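You operate a simulated robot arm through the tools that you are given. There is no shell and no other tool.

The job below is to be done with a simulated robot arm. You get a single attempt, and the scene is never put back.

Task
Press the orange plug into the steel socket with the blue press.
Fine: draw the slide out again and put the socket on the teal mat.

It is judged by the outcome, as a careful person would: the job done as asked, and still so three seconds after it is handed in. It fails if anything else is knocked over, pushed out of place, dropped, spilled or broken.

Robot
A 7-joint arm with a three-finger gripper, fixed in place. Base frame: the origin is on the floor under the middle of its stand, x ahead of it, y to its left, z up. Lengths are in cm, angles in rad, forces in N, time in s.
It reaches about 134.2 cm from its shoulder. Its first joint turns from -2.897 to 2.897 rad. Payload 2.69 kg.
The tool frame sits at the grasp point between the pads (the TCP): z along the fingers, y along the line on which they close. The tips reach 3 cm beyond it. The gripper opens to 12.8 cm; its body begins 11.7 cm behind the TCP.
Orientation is that of the tool frame in the base frame, as a unit quaternion [x, y, z, w]. With the fingers straight down and closing along the base's y, the tool's x points along the base's -x, its y along +y and its z along -z.

Tools
- The arm moves only by the tool move_arm. Its argument "rows" is a list of rows, each a list of 7 numbers: the finger opening in cm, from 0 to 12.8, then the shift along the tool's x, y, z in units of 25 mm (1.0 is 25 mm), then the turn, a rotation vector about the tool's x, y, z in units of 5 degrees (1.0 is 5 degrees). In form: [[fingers, x, y, z, wx, wy, wz], ...]. A call has 1 to 20 rows; each row shifts and turns the commanded pose from where the row before left it, along the tool's axes as they then stand. A call with a number of a shift or a turn outside -1 to 1 is refused whole. A row lasts 0.2 s, in which the tool goes at most 5 cm and 0.15 rad; a call with a longer step from one row to the next is refused whole, and so is a gripper value outside its range. A pose out of reach is approached as far as the arm can. The call stops where the force on the tool passes 90 N (or 10 N more than at its start, if that is more) or the arm is blocked; 0.2 s more then pass. The fingers move at their own pace (about 12.7 cm/s each) and stop on an object; they squeeze with about 25 N. The grip force told is the motor's: it shows also when the fingers shut on nothing. Time passes only in rows, and 0.2 s behind the last, so rows that do not move let the fingers close. It gives the time, the measured TCP pose, the force on the tool (base axes), the opening and the grip force at its end, in the units of the frame above (readings bear some noise), with the torque about the TCP (base axes, N m) and any sound that the robot's microphone picked up.
- Cameras (640 x 400 px; columns grow to the right, rows downward): "scene" is fixed at [40.24, -50.21, 156.73]; the picture's right is [0.98, -0.22, 0.00], its down [-0.13, -0.57, -0.81] and it looks along [0.18, 0.79, -0.58] (base axes); focal length 314 px, centre (320, 200). "wrist" rides on the gripper at [5.8, 5.4, -13.1] in the tool frame; the picture's right is [-0.68, 0.74, 0.00], its down [-0.62, -0.57, -0.55] and it looks along [-0.40, -0.37, 0.84] (tool axes); focal length 234 px, centre (320, 200). There is no depth. A picture from a camera that has moved, and an enlarged one, comes with that camera's place and axes in the base frame and with its lens. The place of the scene camera against the robot may be out by one fixed shift of up to 1.8 cm in any direction.
- camera(camera): a new picture of that camera. The clock stands still meanwhile.
- slide_trunk(by): moves the trunk up (or, below 0, down) by that many cm; the arm rides with it, the base frame stays. It gives what a move gives, with no picture.
- inspect(camera, box): a new picture of the part [left, top, right, bottom] of that camera's present view, enlarged. The clock stands still meanwhile.
- sign_off(): hands the job in; it is judged then, once.

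Nothing tells you positions but the pictures and the camera data. Unless the task says otherwise, let go and move clear before handing in.

The tools are called by a JSON object that holds its "op" and its "data". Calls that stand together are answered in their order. move_arm: Moves the arm, as the interface text tells. Its arguments: {"type":"object","properties":{"rows":{"type":"array","items":{"type":"array","items":{"type":"number"}}}},"required":["rows"]} The other tools are called the same way: slide_trunk (by) moves the trunk up or down; camera (camera) takes a picture; inspect (camera, box) takes an enlarged picture of a part of a camera's view; sign_off () hands the job in.

At the start:

```text
time: 0.0
tool_pos: [72.62, -6.8, 123.54]
tool_rot: [0.0, 1.0, -0.001, 0.0]
contact_force: [0.1, -0.5, -0.2]
ft_torque: [-0.01, -0.02, 0.03]
finger_gap: 12.81
gripper_force: 0.0
trunk travel left (down, up): [-15.0, 20.0]
```

scene: 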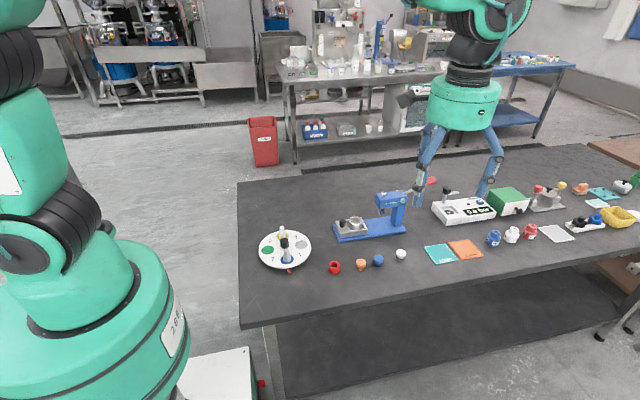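
wrist: 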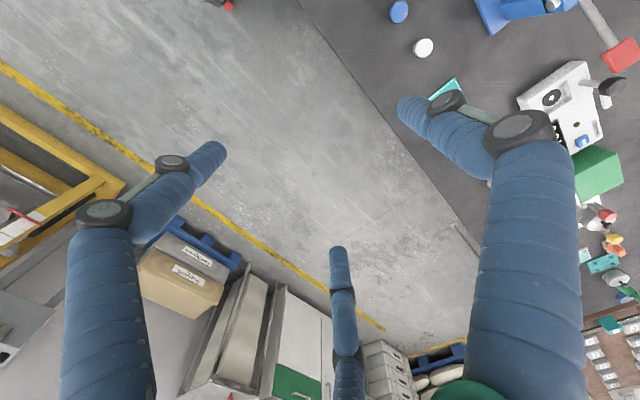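

I see a table with a blue press in the middle, small coloured plugs along the front edge, and a teal mat. I'll enlarge the relevant parts before moving.

{"op": "inspect", "data": {"camera": "scene", "box": [320, 160, 480, 260]}}

{"op": "inspect", "data": {"camera": "scene", "box": [240, 200, 400, 300]}}

{"op": "inspect", "data": {"camera": "scene", "box": [400, 170, 560, 270]}}

{"op": "inspect", "data": {"camera": "scene", "box": [520, 150, 640, 250]}}

```text
4.00 times, centred on (400, 210) of scene
camera zoom: at [40.24, -50.21, 156.73], right [0.98, -0.22, 0.0], down [-0.13, -0.57, -0.81], along [0.18, 0.79, -0.58], focal length 1255 px, centre (0, 160)
```

zoom: 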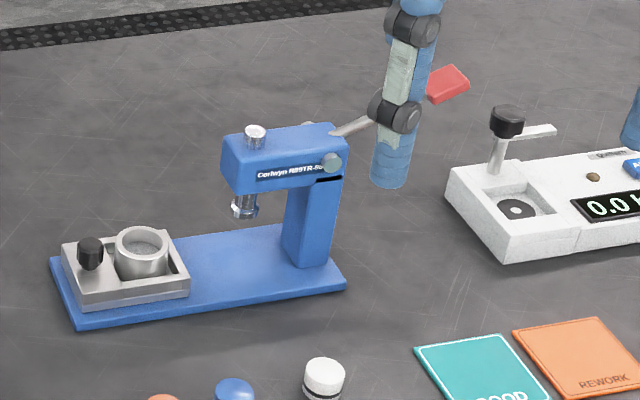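

```text
4.00 times, centred on (320, 250) of scene
camera zoom: at [40.24, -50.21, 156.73], right [0.98, -0.22, 0.0], down [-0.13, -0.57, -0.81], along [0.18, 0.79, -0.58], focal length 1255 px, centre (320, 0)
```

zoom: 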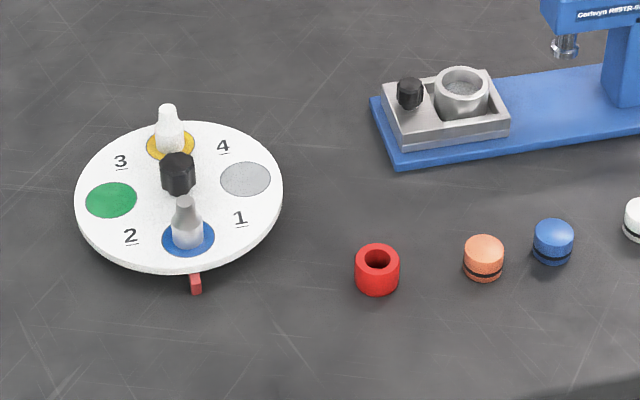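

```text
4.00 times, centred on (480, 220) of scene
camera zoom: at [40.24, -50.21, 156.73], right [0.98, -0.22, 0.0], down [-0.13, -0.57, -0.81], along [0.18, 0.79, -0.58], focal length 1255 px, centre (-320, 120)
```

zoom: 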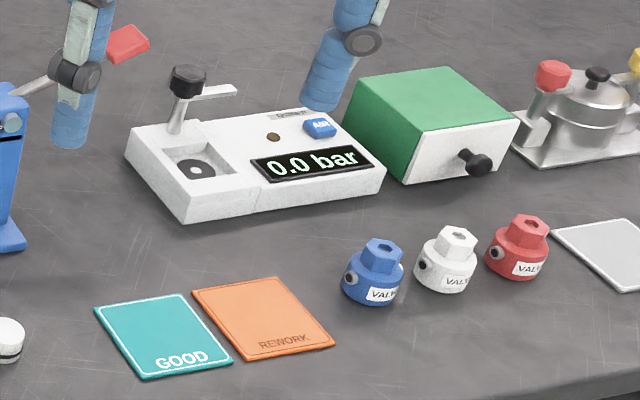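

```text
4.00 times, centred on (580, 200) of scene
camera zoom: at [40.24, -50.21, 156.73], right [0.98, -0.22, 0.0], down [-0.13, -0.57, -0.81], along [0.18, 0.79, -0.58], focal length 1255 px, centre (-720, 200)
```

zoom: 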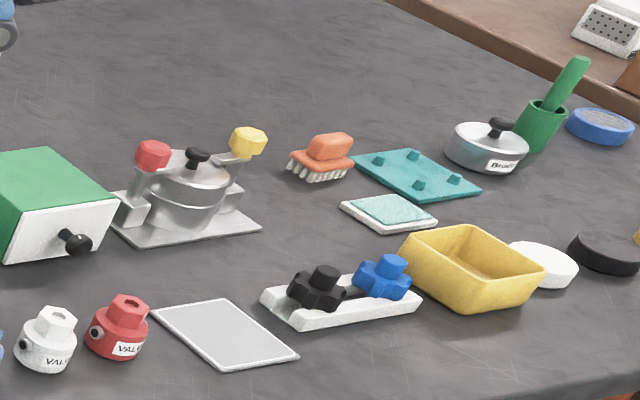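

The blue press has a steel slide with the socket and a black knob on the -x end, and the orange plug stands near (66, 10) with the table at about z 86. I'll move the wrist camera to look at the press from closer.

{"op": "move_arm", "data": {"rows": [[12.8, 0.24, 0.96, 0.05, 0, 0, 0], [12.8, 0.24, 0.96, 0.05, 0, 0, 0], [12.8, 0.24, 0.96, 0.05, 0, 0, 0], [12.8, 0.24, 0.96, 0.05, 0, 0, 0], [12.8, 0.24, 0.96, 0.05, 0, 0, 0], [12.8, 0.24, 0.96, 0.05, 0, 0, 0], [12.8, 0.24, 0.96, 0.05, 0, 0, 0], [12.8, 0.24, 0.96, 0.05, 0, 0, 0], [12.8, 0.24, 0.96, 0.05, 0, 0, 0], [12.8, 0.24, 0.96, 0.05, 0, 0, 0], [12.8, 0.24, 0.96, 0.05, 0, 0, 0], [12.8, 0.24, 0.96, 0.05, 0, 0, 0], [12.8, 0.24, 0.96, 0.05, 0, 0, 0], [12.8, 0.24, 0.96, 0.05, 0, 0, 0], [12.8, 0.24, 0.96, 0.05, 0, 0, 0], [12.8, 0.24, 0.96, 0.05, 0, 0, 0], [12.8, 0.24, 0.96, 0.05, 0, 0, 0], [12.8, 0.24, 0.96, 0.05, 0, 0, 0], [12.8, 0.24, 0.96, 0.05, 0, 0, 0]]}}

{"op": "camera", "data": {"camera": "wrist"}}

{"op": "camera", "data": {"camera": "scene"}}

```text
time: 4.0
tool_pos: [61.22, 38.87, 121.1]
tool_rot: [-0.001, 1.0, 0.0, 0.0]
contact_force: [0.0, 0.6, -0.2]
ft_torque: [0.04, -0.02, 0.04]
finger_gap: 12.79
gripper_force: 0.0
trunk travel left (down, up): [-15.0, 20.0]
```

```text
taken
camera wrist: at [55.42, 44.19, 134.28], right [0.68, 0.74, 0.0], down [0.62, -0.57, 0.55], along [0.4, -0.37, -0.84], focal length 234 px, centre (320, 200)
```

wrist: 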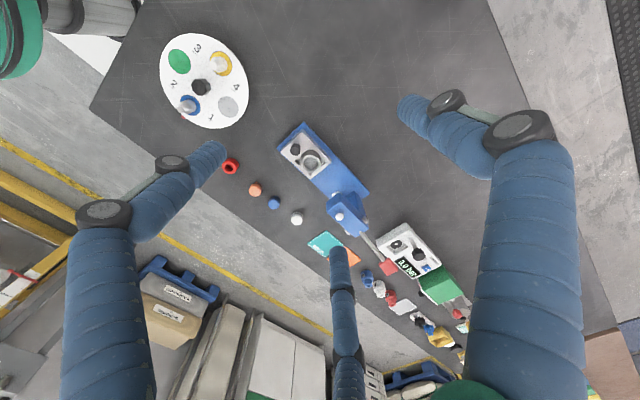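

```text
taken
```

scene: 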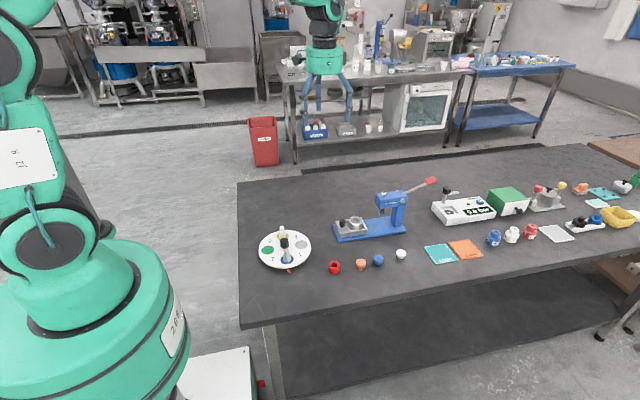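

The press, its slide with the socket, and the row of plugs are visible from above. I'll enlarge these in both views.

{"op": "inspect", "data": {"camera": "wrist", "box": [260, 110, 420, 210]}}

{"op": "inspect", "data": {"camera": "wrist", "box": [210, 140, 370, 240]}}

{"op": "inspect", "data": {"camera": "scene", "box": [325, 165, 453, 245]}}

{"op": "inspect", "data": {"camera": "wrist", "box": [270, 120, 350, 170]}}

{"op": "inspect", "data": {"camera": "wrist", "box": [320, 180, 416, 280]}}

```text
4.00 times, centred on (340, 160) of wrist
camera zoom: at [55.42, 44.19, 134.28], right [0.68, 0.74, 0.0], down [0.62, -0.57, 0.55], along [0.4, -0.37, -0.84], focal length 937 px, centre (240, 360)
```

zoom: 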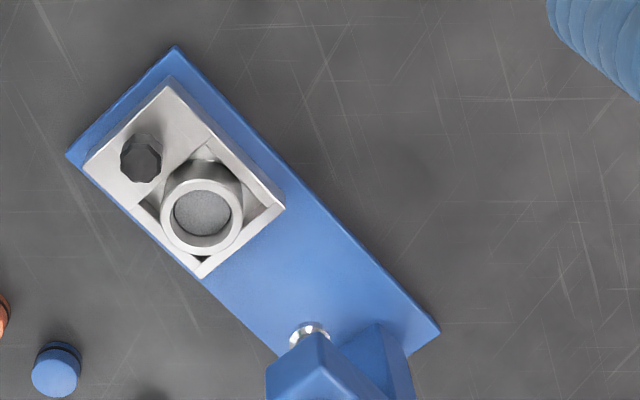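

```text
4.00 times, centred on (290, 190) of wrist
camera zoom: at [55.42, 44.19, 134.28], right [0.68, 0.74, 0.0], down [0.62, -0.57, 0.55], along [0.4, -0.37, -0.84], focal length 937 px, centre (440, 240)
```

zoom: 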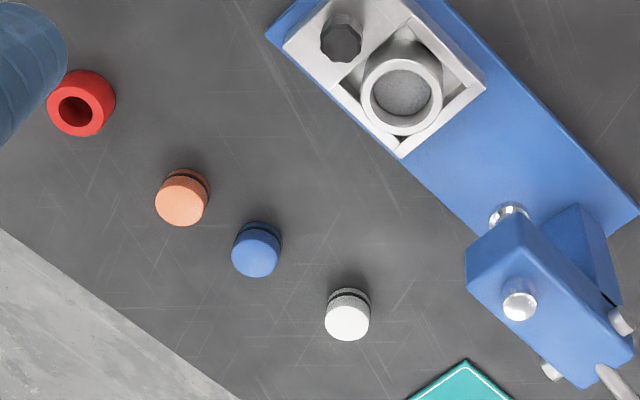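

```text
5.00 times, centred on (389, 205) of scene
camera zoom: at [40.24, -50.21, 156.73], right [0.98, -0.22, 0.0], down [-0.13, -0.57, -0.81], along [0.18, 0.79, -0.58], focal length 1569 px, centre (-25, 175)
```

zoom: 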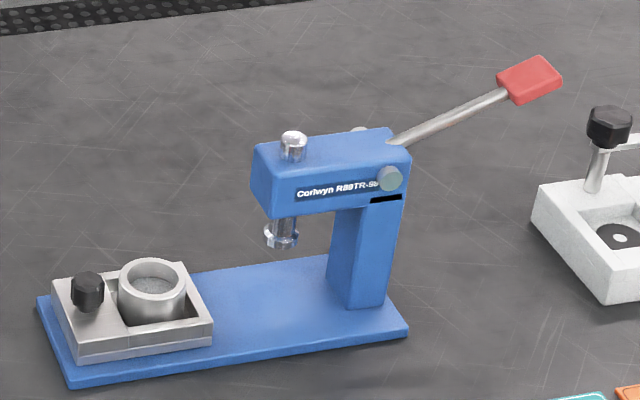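

```text
8.00 times, centred on (310, 145) of wrist
camera zoom: at [55.42, 44.19, 134.28], right [0.68, 0.74, 0.0], down [0.62, -0.57, 0.55], along [0.4, -0.37, -0.84], focal length 1873 px, centre (400, 640)
```

zoom: 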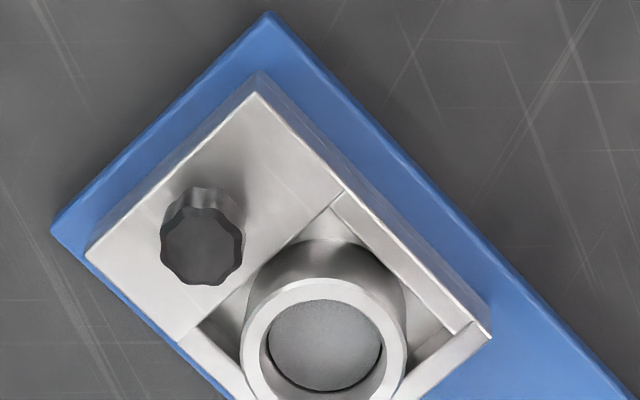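

```text
4.00 times, centred on (368, 230) of wrist
camera zoom: at [55.42, 44.19, 134.28], right [0.68, 0.74, 0.0], down [0.62, -0.57, 0.55], along [0.4, -0.37, -0.84], focal length 937 px, centre (128, 80)
```

zoom: 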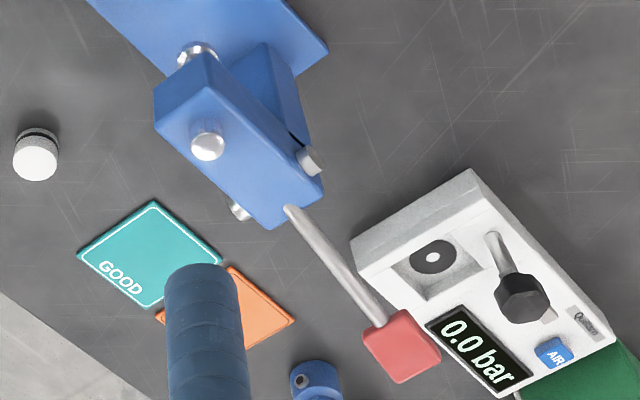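

The lever is hinged at the back of the head with a red grip toward +x, and the slide with its knob and socket sits at x about 63–72, y about 28. I'll drop closer to measure socket, bore and ram.

{"op": "move_arm", "data": {"rows": [[12.8, 0, -0.135, 0.885, 0, 0, 0], [12.8, 0, -0.135, 0.885, 0, 0, 0], [12.8, 0, -0.135, 0.885, 0, 0, 0], [12.8, 0, -0.135, 0.885, 0, 0, 0], [12.8, 0, -0.135, 0.885, 0, 0, 0], [12.8, 0, -0.135, 0.885, 0, 0, 0], [12.8, 0, -0.135, 0.885, 0, 0, 0], [12.8, 0, -0.135, 0.885, 0, 0, 0], [12.8, 0, 0, 0, 0, 0, 0]]}}

{"op": "camera", "data": {"camera": "wrist"}}

{"op": "inspect", "data": {"camera": "wrist", "box": [240, 120, 400, 220]}}

{"op": "inspect", "data": {"camera": "wrist", "box": [320, 180, 480, 280]}}

{"op": "inspect", "data": {"camera": "scene", "box": [290, 160, 418, 240]}}

```text
time: 6.0
tool_pos: [61.14, 35.89, 103.5]
tool_rot: [-0.001, 1.0, 0.0, 0.0]
contact_force: [0.2, 0.5, -0.1]
ft_torque: [0.02, -0.01, 0.01]
finger_gap: 12.8
gripper_force: 0.0
trunk travel left (down, up): [-15.0, 20.0]
```

```text
taken
camera wrist: at [55.34, 41.24, 116.62], right [0.68, 0.74, 0.0], down [0.62, -0.57, 0.55], along [0.4, -0.37, -0.84], focal length 234 px, centre (320, 200)
```

wrist: 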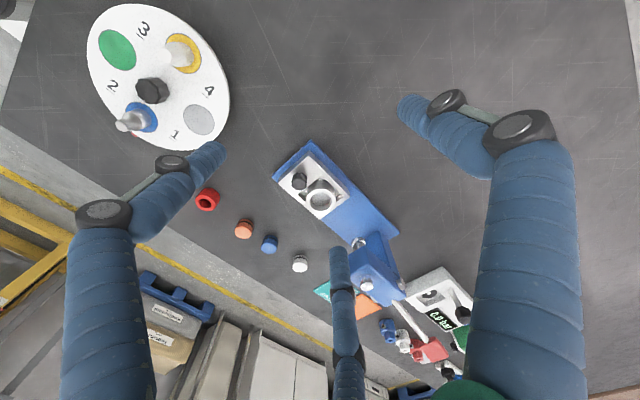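

```text
4.00 times, centred on (320, 170) of wrist
camera zoom: at [55.34, 41.24, 116.62], right [0.68, 0.74, 0.0], down [0.62, -0.57, 0.55], along [0.4, -0.37, -0.84], focal length 937 px, centre (320, 320)
```

zoom: 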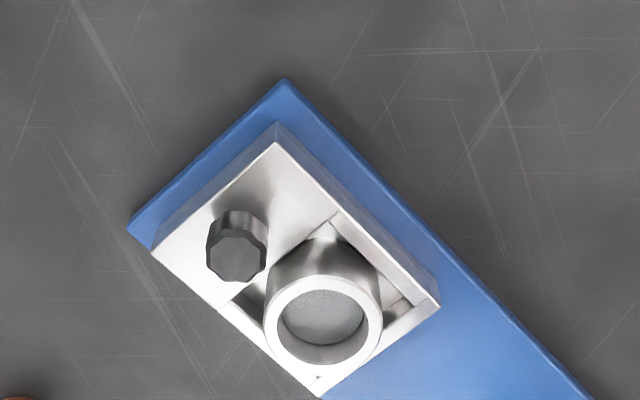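

```text
4.00 times, centred on (400, 230) of wrist
camera zoom: at [55.34, 41.24, 116.62], right [0.68, 0.74, 0.0], down [0.62, -0.57, 0.55], along [0.4, -0.37, -0.84], focal length 937 px, centre (0, 80)
```

zoom: 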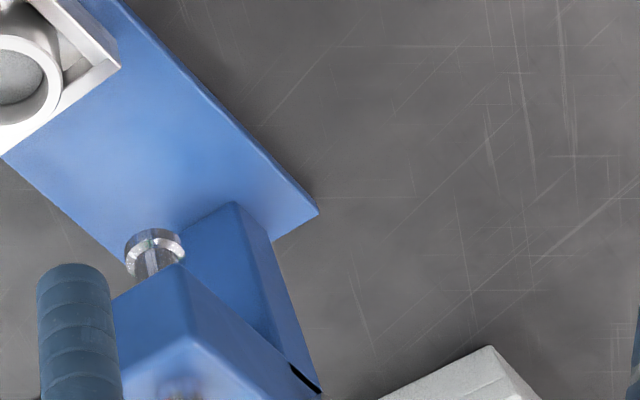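

```text
5.00 times, centred on (354, 200) of scene
camera zoom: at [40.24, -50.21, 156.73], right [0.98, -0.22, 0.0], down [-0.13, -0.57, -0.81], along [0.18, 0.79, -0.58], focal length 1569 px, centre (150, 200)
```

zoom: 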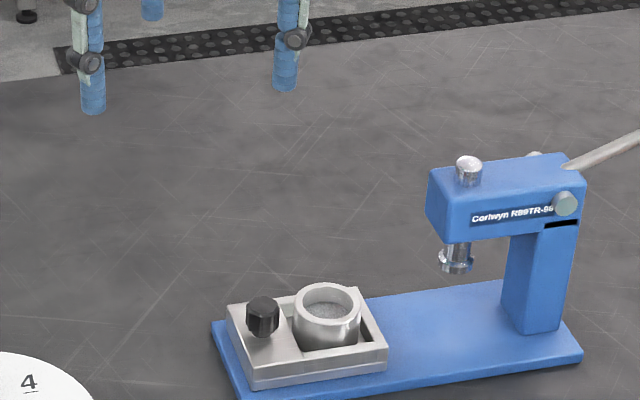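

Knob top and socket rim are both near z 88, at (65.2, 28.2) and (69.2, 28.5). Next I'll look at the orange plug from nearby.

{"op": "move_arm", "data": {"rows": [[12.8, 0, -0.985, 0.4, 0, 0, 0], [12.8, 0, -0.985, 0.4, 0, 0, 0], [12.8, 0, -0.985, 0.5, 0, 0, 0], [12.8, 0, -0.985, 0.5, 0, 0, 0], [12.8, 0, -0.985, 0.5, 0, 0, 0], [12.8, 0, -0.985, 0.6, 0, 0, 0], [12.8, 0, -0.985, 0.6, 0, 0, 0], [12.8, 0, -0.985, 0.6, 0, 0, 0], [12.8, 0, 0, 0, 0, 0, 0]]}}

{"op": "camera", "data": {"camera": "wrist"}}

{"op": "inspect", "data": {"camera": "wrist", "box": [240, 140, 400, 240]}}

{"op": "inspect", "data": {"camera": "scene", "box": [280, 190, 440, 290]}}

```text
time: 8.0
tool_pos: [61.37, 16.41, 93.22]
tool_rot: [0.001, 1.0, -0.001, 0.0]
contact_force: [-0.2, -0.4, -0.5]
ft_torque: [-0.02, 0.0, 0.02]
finger_gap: 12.79
gripper_force: 0.1
trunk travel left (down, up): [-15.0, 20.0]
```

```text
taken
camera wrist: at [55.49, 21.65, 106.3], right [0.68, 0.74, 0.0], down [0.62, -0.57, 0.55], along [0.4, -0.37, -0.84], focal length 234 px, centre (320, 200)
```

wrist: 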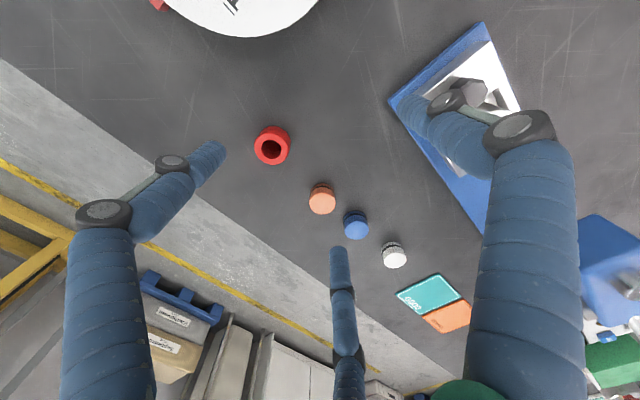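

```text
4.00 times, centred on (320, 190) of wrist
camera zoom: at [55.49, 21.65, 106.3], right [0.68, 0.74, 0.0], down [0.62, -0.57, 0.55], along [0.4, -0.37, -0.84], focal length 937 px, centre (320, 240)
```

zoom: 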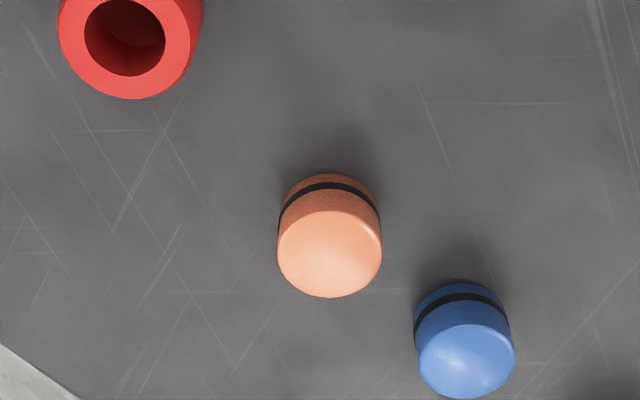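

```text
4.00 times, centred on (360, 240) of scene
camera zoom: at [40.24, -50.21, 156.73], right [0.98, -0.22, 0.0], down [-0.13, -0.57, -0.81], along [0.18, 0.79, -0.58], focal length 1255 px, centre (160, 40)
```

zoom: 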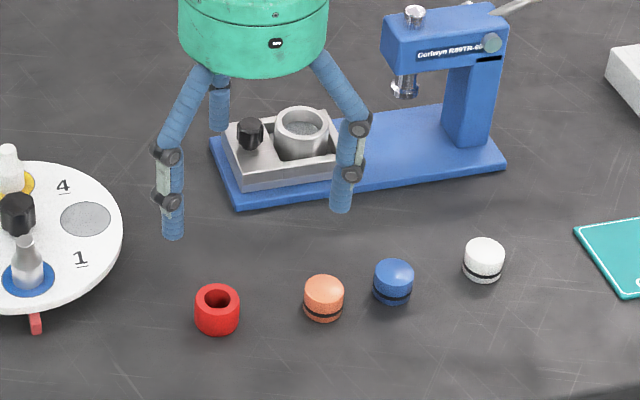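

The orange plug is about 3.0 cm wide and 1.9 cm tall, top near z 83.9 at (66.8, 11.7), so the table is near z 82. I'll check the fingertip shape before choosing the grip height.

{"op": "inspect", "data": {"camera": "scene", "box": [310, 210, 374, 250]}}

{"op": "inspect", "data": {"camera": "wrist", "box": [120, 120, 240, 195]}}

{"op": "inspect", "data": {"camera": "scene", "box": [324, 210, 388, 250]}}

{"op": "inspect", "data": {"camera": "scene", "box": [340, 245, 412, 290]}}

```text
10.00 times, centred on (342, 230) of scene
camera zoom: at [40.24, -50.21, 156.73], right [0.98, -0.22, 0.0], down [-0.13, -0.57, -0.81], along [0.18, 0.79, -0.58], focal length 3138 px, centre (100, -100)
```

zoom: 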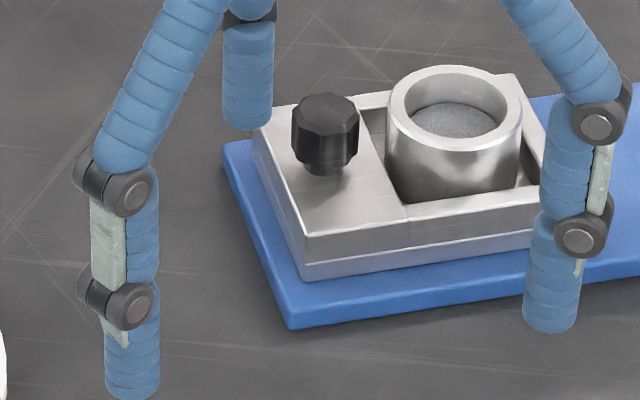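

```text
5.33 times, centred on (180, 158) of wrist
camera zoom: at [55.49, 21.65, 106.3], right [0.68, 0.74, 0.0], down [0.62, -0.57, 0.55], along [0.4, -0.37, -0.84], focal length 1249 px, centre (1067, 427)
```

zoom: 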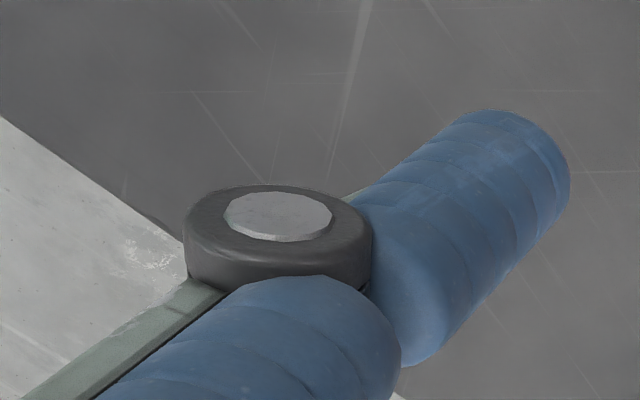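

```text
10.00 times, centred on (356, 230) of scene
camera zoom: at [40.24, -50.21, 156.73], right [0.98, -0.22, 0.0], down [-0.13, -0.57, -0.81], along [0.18, 0.79, -0.58], focal length 3138 px, centre (-40, -100)
```

zoom: 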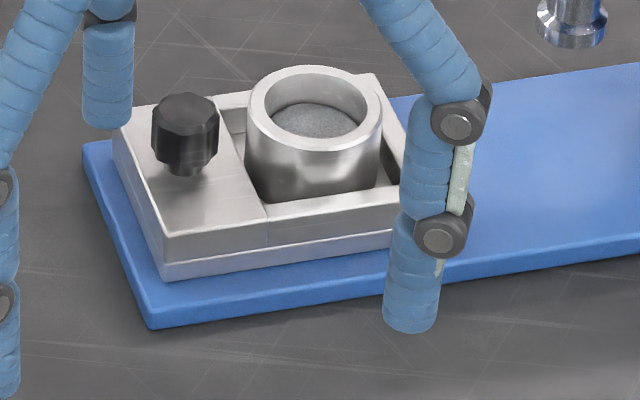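

```text
8.89 times, centred on (376, 268) of scene
camera zoom: at [40.24, -50.21, 156.73], right [0.98, -0.22, 0.0], down [-0.13, -0.57, -0.81], along [0.18, 0.79, -0.58], focal length 2790 px, centre (-178, -400)
```

zoom: 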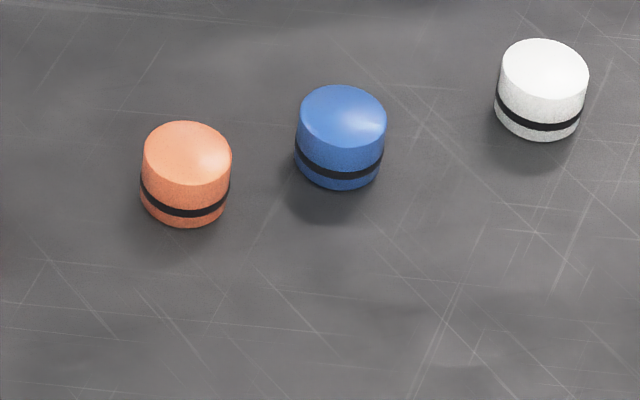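

The fingers are about 1.8 cm thick with nearly flat ends, and the plug is about 3.0 wide by 2.0 tall. I'll move over the orange plug with the fingers narrowed, staying high, and check alignment.

{"op": "move_arm", "data": {"rows": [[12.8, -0.72, -0.63, 0, 0, 0, 0], [10, -0.72, -0.63, 0, 0, 0, 0], [8, -0.72, -0.63, 0, 0, 0, 0], [6, 0, 0, 0, 0, 0, 0], [6, 0, 0, 0, 0, 0, 0], [6, 0, 0, 0, 0, 0, 0]]}}

{"op": "camera", "data": {"camera": "wrist"}}

{"op": "inspect", "data": {"camera": "wrist", "box": [240, 120, 400, 220]}}

{"op": "inspect", "data": {"camera": "scene", "box": [312, 220, 408, 280]}}

```text
time: 9.4
tool_pos: [66.62, 11.7, 93.26]
tool_rot: [0.0, 1.0, 0.0, 0.0]
contact_force: [0.1, -0.3, 0.1]
ft_torque: [0.01, -0.02, -0.03]
finger_gap: 5.97
gripper_force: 0.1
trunk travel left (down, up): [-15.0, 20.0]
```

```text
taken
camera wrist: at [60.74, 16.98, 106.35], right [0.68, 0.74, 0.0], down [0.62, -0.57, 0.55], along [0.4, -0.37, -0.84], focal length 234 px, centre (320, 200)
```

wrist: 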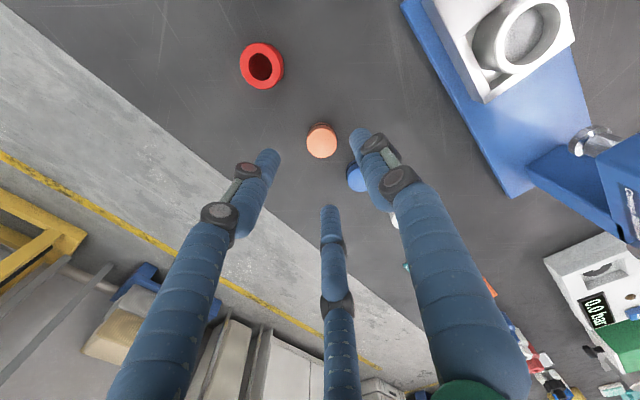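

```text
4.00 times, centred on (320, 170) of wrist
camera zoom: at [60.74, 16.98, 106.35], right [0.68, 0.74, 0.0], down [0.62, -0.57, 0.55], along [0.4, -0.37, -0.84], focal length 937 px, centre (320, 320)
```

zoom: 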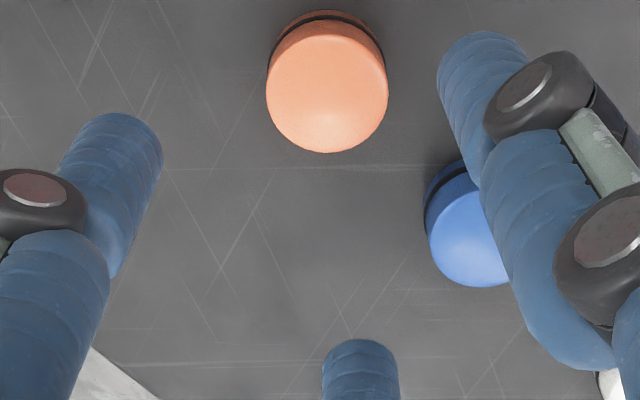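

```text
6.67 times, centred on (360, 250) of scene
camera zoom: at [40.24, -50.21, 156.73], right [0.98, -0.22, 0.0], down [-0.13, -0.57, -0.81], along [0.18, 0.79, -0.58], focal length 2092 px, centre (53, -133)
```

zoom: 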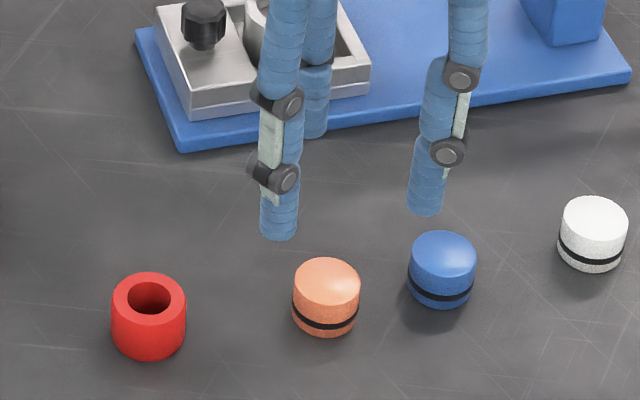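

The gripper is centred over the orange plug within about 2 mm. I'll lower to TCP z about 86 so the fingertips overlap only the upper half of the plug.

{"op": "move_arm", "data": {"rows": [[6, 0.01, 0.02, 0.6, 0, 0, 0], [6, 0.01, 0.02, 0.6, 0, 0, 0], [6, 0.01, 0.02, 0.6, 0, 0, 0], [6, 0.01, 0.02, 0.6, 0, 0, 0], [6, 0, 0, 0.5, 0, 0, 0], [6, 0, 0, 0, 0, 0, 0]]}}

{"op": "inspect", "data": {"camera": "wrist", "box": [240, 120, 400, 220]}}

{"op": "inspect", "data": {"camera": "scene", "box": [328, 235, 392, 275]}}

```text
time: 10.8
tool_pos: [66.57, 11.74, 86.1]
tool_rot: [0.0, 1.0, 0.0, 0.001]
contact_force: [-0.2, 0.1, 0.2]
ft_torque: [0.02, -0.02, 0.01]
finger_gap: 6.01
gripper_force: 0.2
trunk travel left (down, up): [-15.0, 20.0]
```

```text
4.00 times, centred on (320, 170) of wrist
camera zoom: at [60.76, 17.09, 99.23], right [0.68, 0.74, 0.0], down [0.62, -0.57, 0.55], along [0.4, -0.37, -0.84], focal length 937 px, centre (320, 320)
```

zoom: 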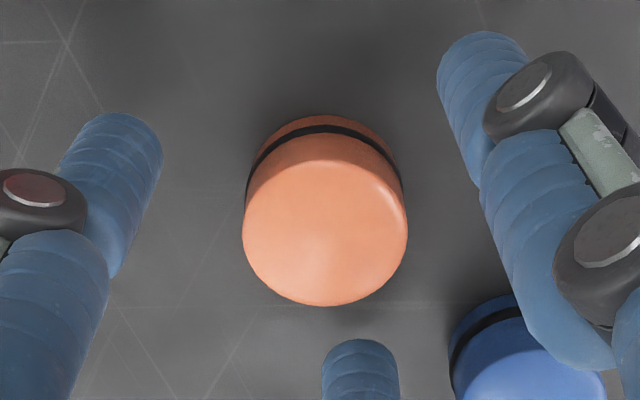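

```text
10.00 times, centred on (360, 255) of scene
camera zoom: at [40.24, -50.21, 156.73], right [0.98, -0.22, 0.0], down [-0.13, -0.57, -0.81], along [0.18, 0.79, -0.58], focal length 3138 px, centre (-80, -350)
```

zoom: 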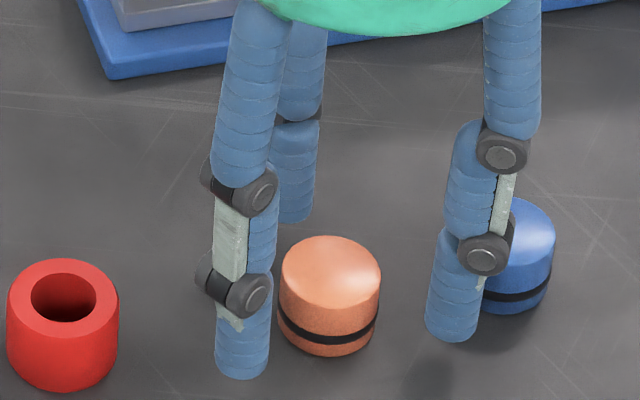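

The plug top is near z 84.6 and sits well centred between the fingers. I'll raise 4 mm so enough of the plug stays free below the tips, and close.

{"op": "move_arm", "data": {"rows": [[6, 0.04, 0.09, -0.16, 0, 0, 0], [4, 0, 0, 0, 0, 0, 0], [3, 0, 0, 0, 0, 0, 0], [2, 0, 0, 0, 0, 0, 0], [2, 0, 0, 0, 0, 0, 0], [2, 0, 0, 0, 0, 0, 0], [2, 0, 0, 0, 0, 0, 0]]}}

{"op": "inspect", "data": {"camera": "wrist", "box": [240, 120, 400, 220]}}

{"op": "inspect", "data": {"camera": "scene", "box": [328, 235, 392, 275]}}

```text
time: 12.4
tool_pos: [66.46, 11.97, 86.46]
tool_rot: [0.001, 1.0, 0.0, 0.0]
contact_force: [0.1, 0.7, 0.4]
ft_torque: [-0.01, 0.02, 0.01]
finger_gap: 2.83
gripper_force: 25.3
trunk travel left (down, up): [-15.0, 20.0]
```

```text
4.00 times, centred on (320, 170) of wrist
camera zoom: at [60.61, 17.33, 99.6], right [0.68, 0.74, 0.0], down [0.62, -0.57, 0.55], along [0.4, -0.37, -0.84], focal length 937 px, centre (320, 320)
```

zoom: 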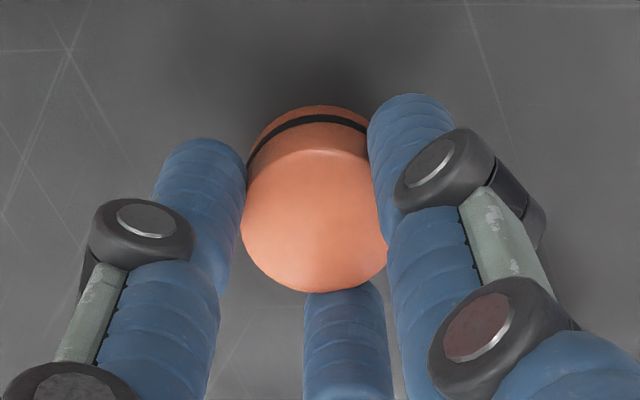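

```text
10.00 times, centred on (360, 255) of scene
camera zoom: at [40.24, -50.21, 156.73], right [0.98, -0.22, 0.0], down [-0.13, -0.57, -0.81], along [0.18, 0.79, -0.58], focal length 3138 px, centre (-80, -350)
```

zoom: 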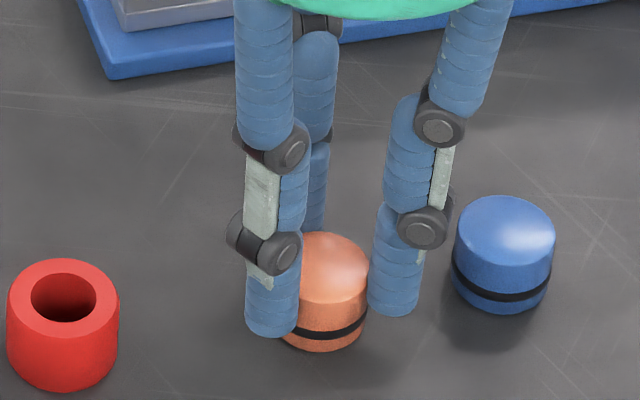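

The plug is gripped (2.83 cm wide, 25 N). I'll lift it straight up 10 cm and use that pose to look at the socket again for triangulation.

{"op": "move_arm", "data": {"rows": [[2, 0, 0, -0.2, 0, 0, 0], [2, 0, 0, -0.4, 0, 0, 0], [2, 0, 0, -0.7, 0, 0, 0], [2, 0, 0, -0.9, 0, 0, 0], [2, 0, 0, -0.9, 0, 0, 0], [2, 0, 0, -0.9, 0, 0, 0], [2, 0, 0, 0, 0, 0, 0]]}}

{"op": "camera", "data": {"camera": "wrist"}}

{"op": "inspect", "data": {"camera": "wrist", "box": [400, 0, 560, 100]}}

{"op": "inspect", "data": {"camera": "wrist", "box": [240, 120, 400, 220]}}

{"op": "inspect", "data": {"camera": "scene", "box": [320, 180, 416, 240]}}

```text
time: 14.0
tool_pos: [66.48, 12.16, 96.48]
tool_rot: [0.0, 1.0, 0.0, 0.0]
contact_force: [0.3, -0.3, 0.4]
ft_torque: [0.02, -0.03, -0.01]
finger_gap: 2.82
gripper_force: 25.2
trunk travel left (down, up): [-15.0, 20.0]
```

```text
taken
camera wrist: at [60.58, 17.45, 109.63], right [0.68, 0.74, 0.0], down [0.62, -0.57, 0.55], along [0.4, -0.37, -0.84], focal length 234 px, centre (320, 200)
```

wrist: 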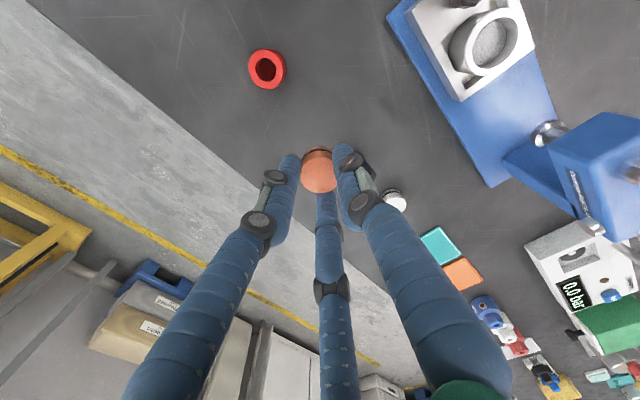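

```text
4.00 times, centred on (480, 50) of wrist
camera zoom: at [60.58, 17.45, 109.63], right [0.68, 0.74, 0.0], down [0.62, -0.57, 0.55], along [0.4, -0.37, -0.84], focal length 937 px, centre (-320, 800)
```

zoom: 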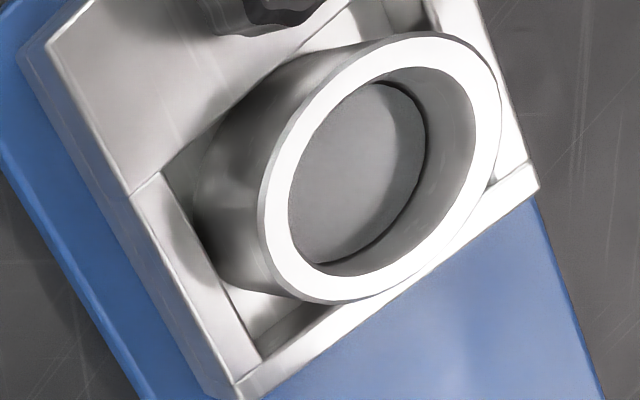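

```text
4.00 times, centred on (320, 170) of wrist
camera zoom: at [60.58, 17.45, 109.63], right [0.68, 0.74, 0.0], down [0.62, -0.57, 0.55], along [0.4, -0.37, -0.84], focal length 937 px, centre (320, 320)
```

zoom: 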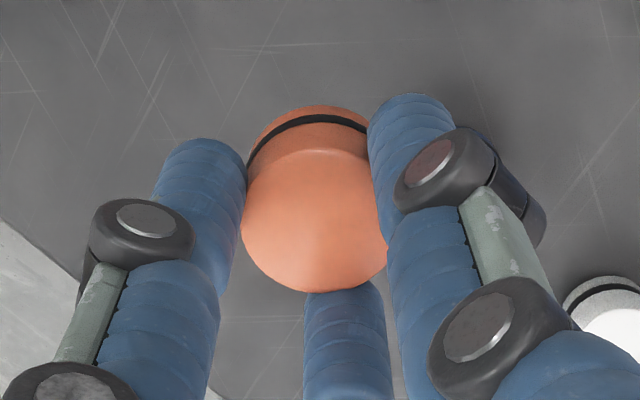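

```text
6.67 times, centred on (368, 210) of scene
camera zoom: at [40.24, -50.21, 156.73], right [0.98, -0.22, 0.0], down [-0.13, -0.57, -0.81], along [0.18, 0.79, -0.58], focal length 2092 px, centre (0, 133)
```

zoom: 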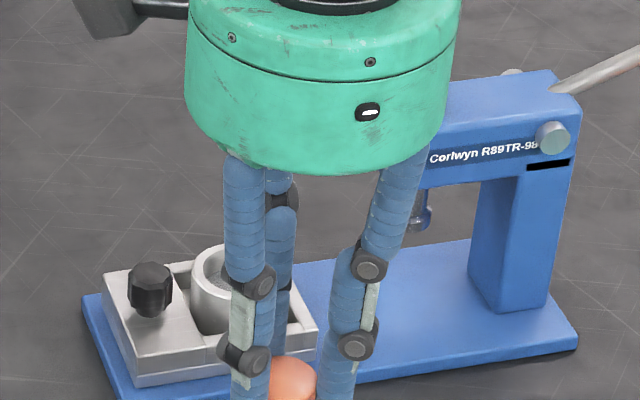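

The plug is held firmly and sits centred, its bottom about 4.5 cm below the TCP. The wide-baseline estimate puts the socket rim centre at (69.8, 28.15, 86.7), so I'll carry the plug there at safe height.

{"op": "move_arm", "data": {"rows": [[2, -0.17, 0.8, 0, 0, 0, 0], [2, -0.17, 0.8, 0, 0, 0, 0], [2, -0.17, 0.8, 0, 0, 0, 0], [2, -0.17, 0.8, 0, 0, 0, 0], [2, -0.17, 0.8, 0, 0, 0, 0], [2, -0.17, 0.8, 0, 0, 0, 0], [2, -0.17, 0.8, 0, 0, 0, 0], [2, -0.14, 0.8, 0, 0, 0, 0], [2, 0, 0, 0, 0, 0, 0]]}}

{"op": "camera", "data": {"camera": "wrist"}}

{"op": "inspect", "data": {"camera": "wrist", "box": [240, 100, 400, 200]}}

{"op": "inspect", "data": {"camera": "scene", "box": [320, 190, 400, 240]}}

```text
time: 16.0
tool_pos: [69.7, 28.08, 96.58]
tool_rot: [0.0, 1.0, 0.001, 0.0]
contact_force: [0.3, -0.6, -0.8]
ft_torque: [-0.02, 0.0, 0.01]
finger_gap: 2.82
gripper_force: 25.0
trunk travel left (down, up): [-15.0, 20.0]
```

```text
taken
camera wrist: at [63.88, 33.38, 109.66], right [0.68, 0.74, 0.0], down [0.62, -0.57, 0.55], along [0.4, -0.37, -0.84], focal length 234 px, centre (320, 200)
```

wrist: 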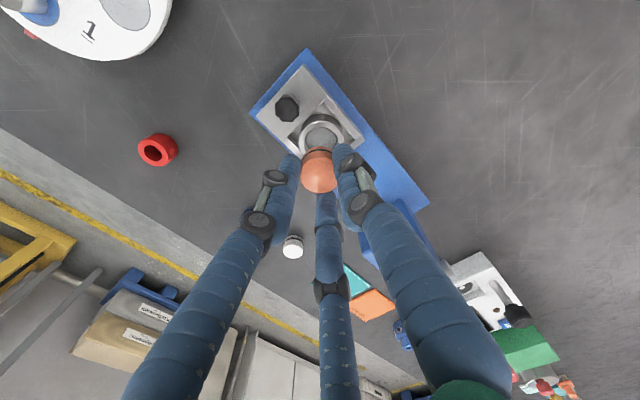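

```text
4.00 times, centred on (320, 150) of wrist
camera zoom: at [63.88, 33.38, 109.66], right [0.68, 0.74, 0.0], down [0.62, -0.57, 0.55], along [0.4, -0.37, -0.84], focal length 937 px, centre (320, 400)
```

zoom: 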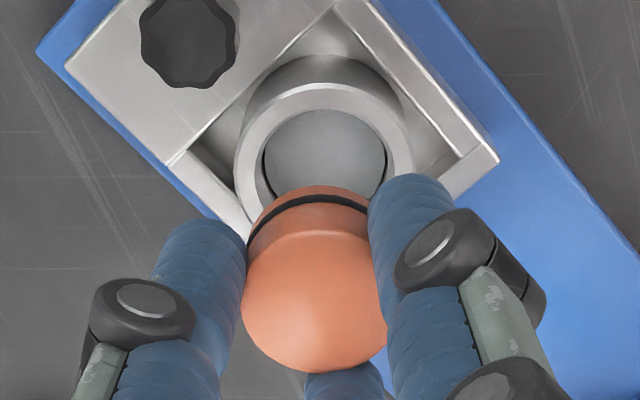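

```text
8.00 times, centred on (360, 215) of scene
camera zoom: at [40.24, -50.21, 156.73], right [0.98, -0.22, 0.0], down [-0.13, -0.57, -0.81], along [0.18, 0.79, -0.58], focal length 2511 px, centre (0, 80)
```

zoom: 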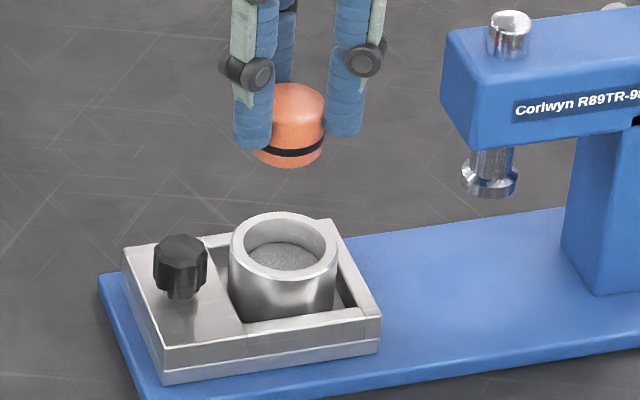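

The plug hangs almost exactly above the bore in both views. I'll nudge 1 mm in +x, lower to about 1 cm above the rim and recheck.

{"op": "move_arm", "data": {"rows": [[2, -0.05, -0.01, 0.4, 0, 0, 0], [2, 0, 0, 0.4, 0, 0, 0], [2, 0, 0, 0.4, 0, 0, 0], [2, 0, 0, 0.3, 0, 0, 0], [2, 0, 0, 0, 0, 0, 0]]}}

{"op": "inspect", "data": {"camera": "wrist", "box": [240, 100, 400, 200]}}

{"op": "inspect", "data": {"camera": "scene", "box": [328, 195, 392, 235]}}

```text
time: 17.2
tool_pos: [69.9, 28.17, 92.72]
tool_rot: [0.0, 1.0, 0.0, 0.0]
contact_force: [0.6, 0.0, -0.7]
ft_torque: [-0.03, 0.03, -0.02]
finger_gap: 2.83
gripper_force: 25.3
trunk travel left (down, up): [-15.0, 20.0]
```

```text
4.00 times, centred on (320, 150) of wrist
camera zoom: at [63.99, 33.39, 105.79], right [0.68, 0.74, 0.0], down [0.62, -0.57, 0.55], along [0.4, -0.37, -0.84], focal length 937 px, centre (320, 400)
```

zoom: 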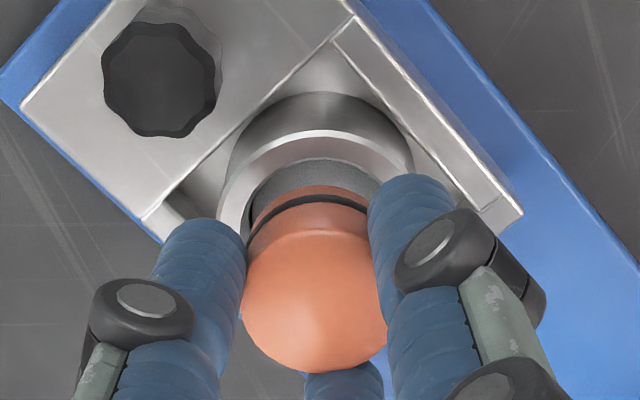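

```text
10.00 times, centred on (360, 215) of scene
camera zoom: at [40.24, -50.21, 156.73], right [0.98, -0.22, 0.0], down [-0.13, -0.57, -0.81], along [0.18, 0.79, -0.58], focal length 3138 px, centre (-80, 50)
```

zoom: 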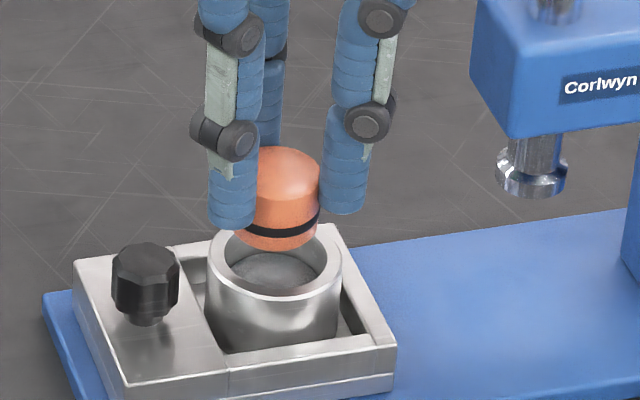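

The plug is aligned with the bore within about half a millimetre. I'll lower gently and watch the force.

{"op": "move_arm", "data": {"rows": [[2, 0.01, -0.01, 0.2, 0, 0, 0], [2, 0, 0, 0.2, 0, 0, 0], [2, 0, 0, 0.2, 0, 0, 0], [2, 0, 0, 0.1, 0, 0, 0], [2, 0, 0, 0.1, 0, 0, 0]]}}

{"op": "inspect", "data": {"camera": "scene", "box": [328, 195, 392, 235]}}

{"op": "inspect", "data": {"camera": "wrist", "box": [240, 100, 400, 200]}}

```text
time: 18.4
tool_pos: [69.94, 28.04, 90.65]
tool_rot: [0.0, 1.0, 0.0, 0.0]
contact_force: [0.7, 0.4, 0.6]
ft_torque: [-0.02, 0.02, -0.01]
finger_gap: 2.81
gripper_force: 24.7
trunk travel left (down, up): [-15.0, 20.0]
```

```text
10.00 times, centred on (360, 215) of scene
camera zoom: at [40.24, -50.21, 156.73], right [0.98, -0.22, 0.0], down [-0.13, -0.57, -0.81], along [0.18, 0.79, -0.58], focal length 3138 px, centre (-80, 50)
```

zoom: 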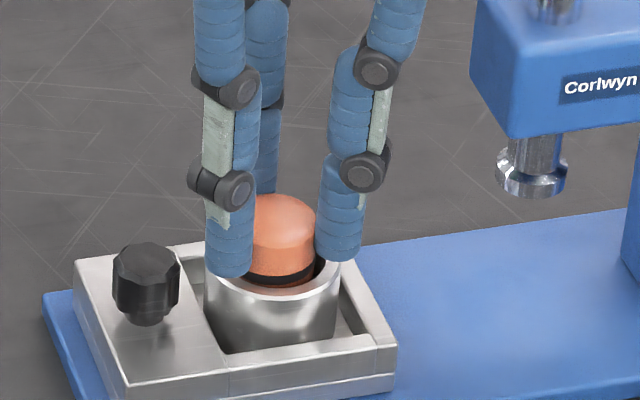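

```text
4.00 times, centred on (320, 150) of wrist
camera zoom: at [63.98, 33.31, 103.81], right [0.68, 0.74, 0.0], down [0.62, -0.57, 0.55], along [0.4, -0.37, -0.84], focal length 937 px, centre (320, 400)
```

zoom: 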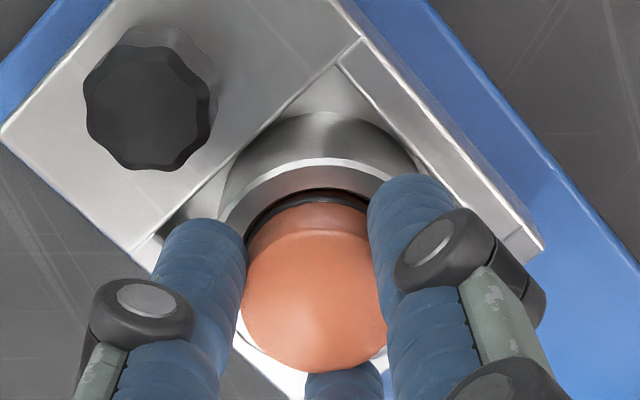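

The plug has entered the bore without contact force. I'll lower another 5 mm.

{"op": "move_arm", "data": {"rows": [[2, 0, 0, 0.1, 0, 0, 0], [2, 0, 0, 0.1, 0, 0, 0], [2, 0, 0, 0, 0, 0, 0]]}}

{"op": "inspect", "data": {"camera": "scene", "box": [328, 195, 392, 235]}}

```text
time: 19.2
tool_pos: [69.94, 27.96, 90.23]
tool_rot: [0.001, 1.0, 0.0, 0.0]
contact_force: [0.3, -0.5, 3.0]
ft_torque: [-0.02, -0.02, 0.01]
finger_gap: 2.82
gripper_force: 24.7
trunk travel left (down, up): [-15.0, 20.0]
```

```text
10.00 times, centred on (360, 215) of scene
camera zoom: at [40.24, -50.21, 156.73], right [0.98, -0.22, 0.0], down [-0.13, -0.57, -0.81], along [0.18, 0.79, -0.58], focal length 3138 px, centre (-80, 50)
```

zoom: 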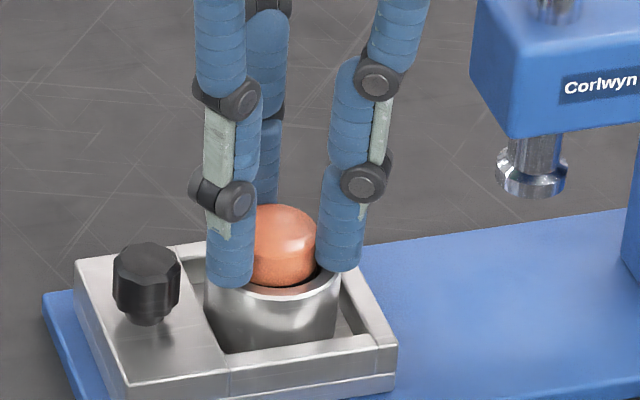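

A 3 N contact shows the plug now rests in the bore with its band inside. I'll release with a small opening and lift straight up.

{"op": "move_arm", "data": {"rows": [[3.2, 0, 0, 0, 0, 0, 0], [3.6, 0, 0, 0, 0, 0, 0], [4.0, 0, 0, 0, 0, 0, 0], [4.0, 0, 0, 0, 0, 0, 0], [4.0, 0, 0, -0.2, 0, 0, 0], [4.0, 0, 0, -0.4, 0, 0, 0], [4.0, 0, 0, -0.8, 0, 0, 0], [4.0, 0, 0, -0.8, 0, 0, 0], [4.0, 0, 0, 0, 0, 0, 0]]}}

{"op": "inspect", "data": {"camera": "scene", "box": [328, 195, 392, 235]}}

{"op": "inspect", "data": {"camera": "wrist", "box": [240, 80, 400, 180]}}

```text
time: 21.2
tool_pos: [69.86, 28.12, 95.71]
tool_rot: [0.0, 1.0, -0.001, 0.0]
contact_force: [0.1, 0.4, 1.2]
ft_torque: [0.0, -0.02, -0.02]
finger_gap: 4.02
gripper_force: 0.0
trunk travel left (down, up): [-15.0, 20.0]
```

```text
10.00 times, centred on (360, 215) of scene
camera zoom: at [40.24, -50.21, 156.73], right [0.98, -0.22, 0.0], down [-0.13, -0.57, -0.81], along [0.18, 0.79, -0.58], focal length 3138 px, centre (-80, 50)
```

zoom: 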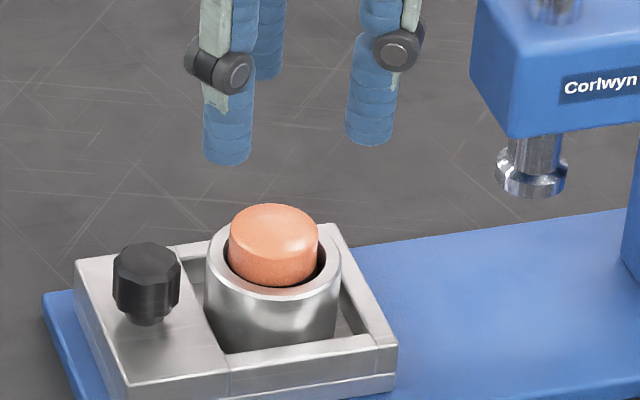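

```text
4.00 times, centred on (320, 130) of wrist
camera zoom: at [64.06, 33.36, 108.84], right [0.68, 0.74, 0.0], down [0.62, -0.57, 0.55], along [0.4, -0.37, -0.84], focal length 937 px, centre (320, 480)
```

zoom: 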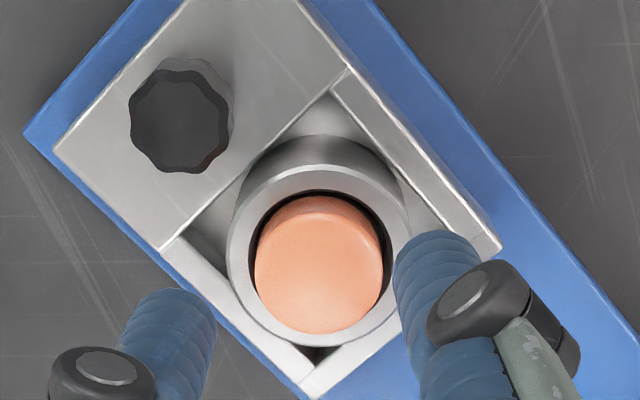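

The orange plug stands in the bore, about 1 cm proud, and the ram clearance looks like roughly 1 cm. Next I'll back up, yaw 30° and tilt 15° so the fingers can take the knob while staying clear of the press head.

{"op": "move_arm", "data": {"rows": [[4.4, 0.3, 0, -0.8, 0, 0, 0], [4.4, 0.8, 0, -0.8, 0, 0, 0], [4.4, 0.9, 0, -0.8, 0, 0, 0], [4.4, 0, 0, 0, 0, 0, 1], [4.4, 0, 0, 0, 0, 0, 1], [4.4, 0, 0, 0, 0, 0, 1], [4.4, 0, 0, 0, 0, 0, 1], [4.4, 0, 0, 0, 0, 0, 1], [4.4, 0, 0, 0, 0, 0, 1], [4.4, 0, 0, 0, -0.5, -0.866, 0], [4.4, 0, 0, 0, -0.5, -0.866, 0], [4.4, 0, 0, 0, -0.5, -0.866, 0], [4.4, 0, 0, 0, 0, 0, 0]]}}

{"op": "camera", "data": {"camera": "scene"}}

{"op": "camera", "data": {"camera": "wrist"}}

```text
time: 24.0
tool_pos: [64.77, 27.97, 101.69]
tool_rot: [0.256, 0.958, 0.033, 0.127]
contact_force: [0.1, 0.0, 0.3]
ft_torque: [-0.03, -0.05, -0.01]
finger_gap: 4.41
gripper_force: 0.1
trunk travel left (down, up): [-15.0, 20.0]
```

```text
taken
```

scene: 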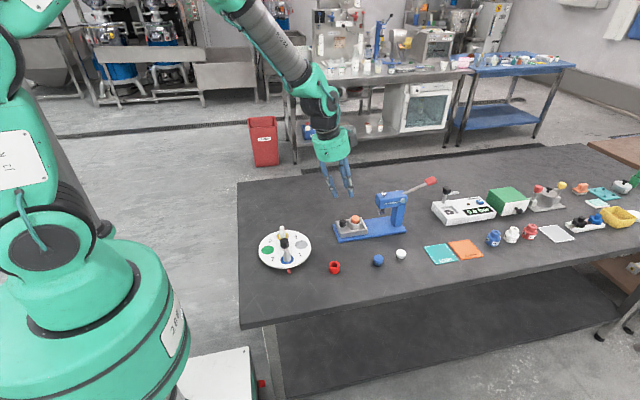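

```text
taken
camera wrist: at [59.12, 35.51, 113.82], right [0.92, 0.3, 0.25], down [0.1, -0.8, 0.59], along [0.38, -0.52, -0.76], focal length 234 px, centre (320, 200)
```

wrist: 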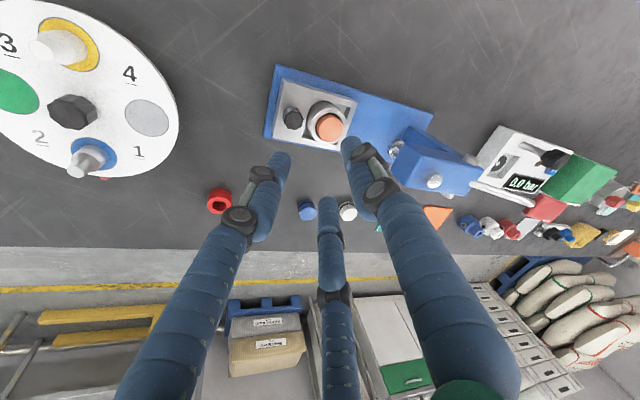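

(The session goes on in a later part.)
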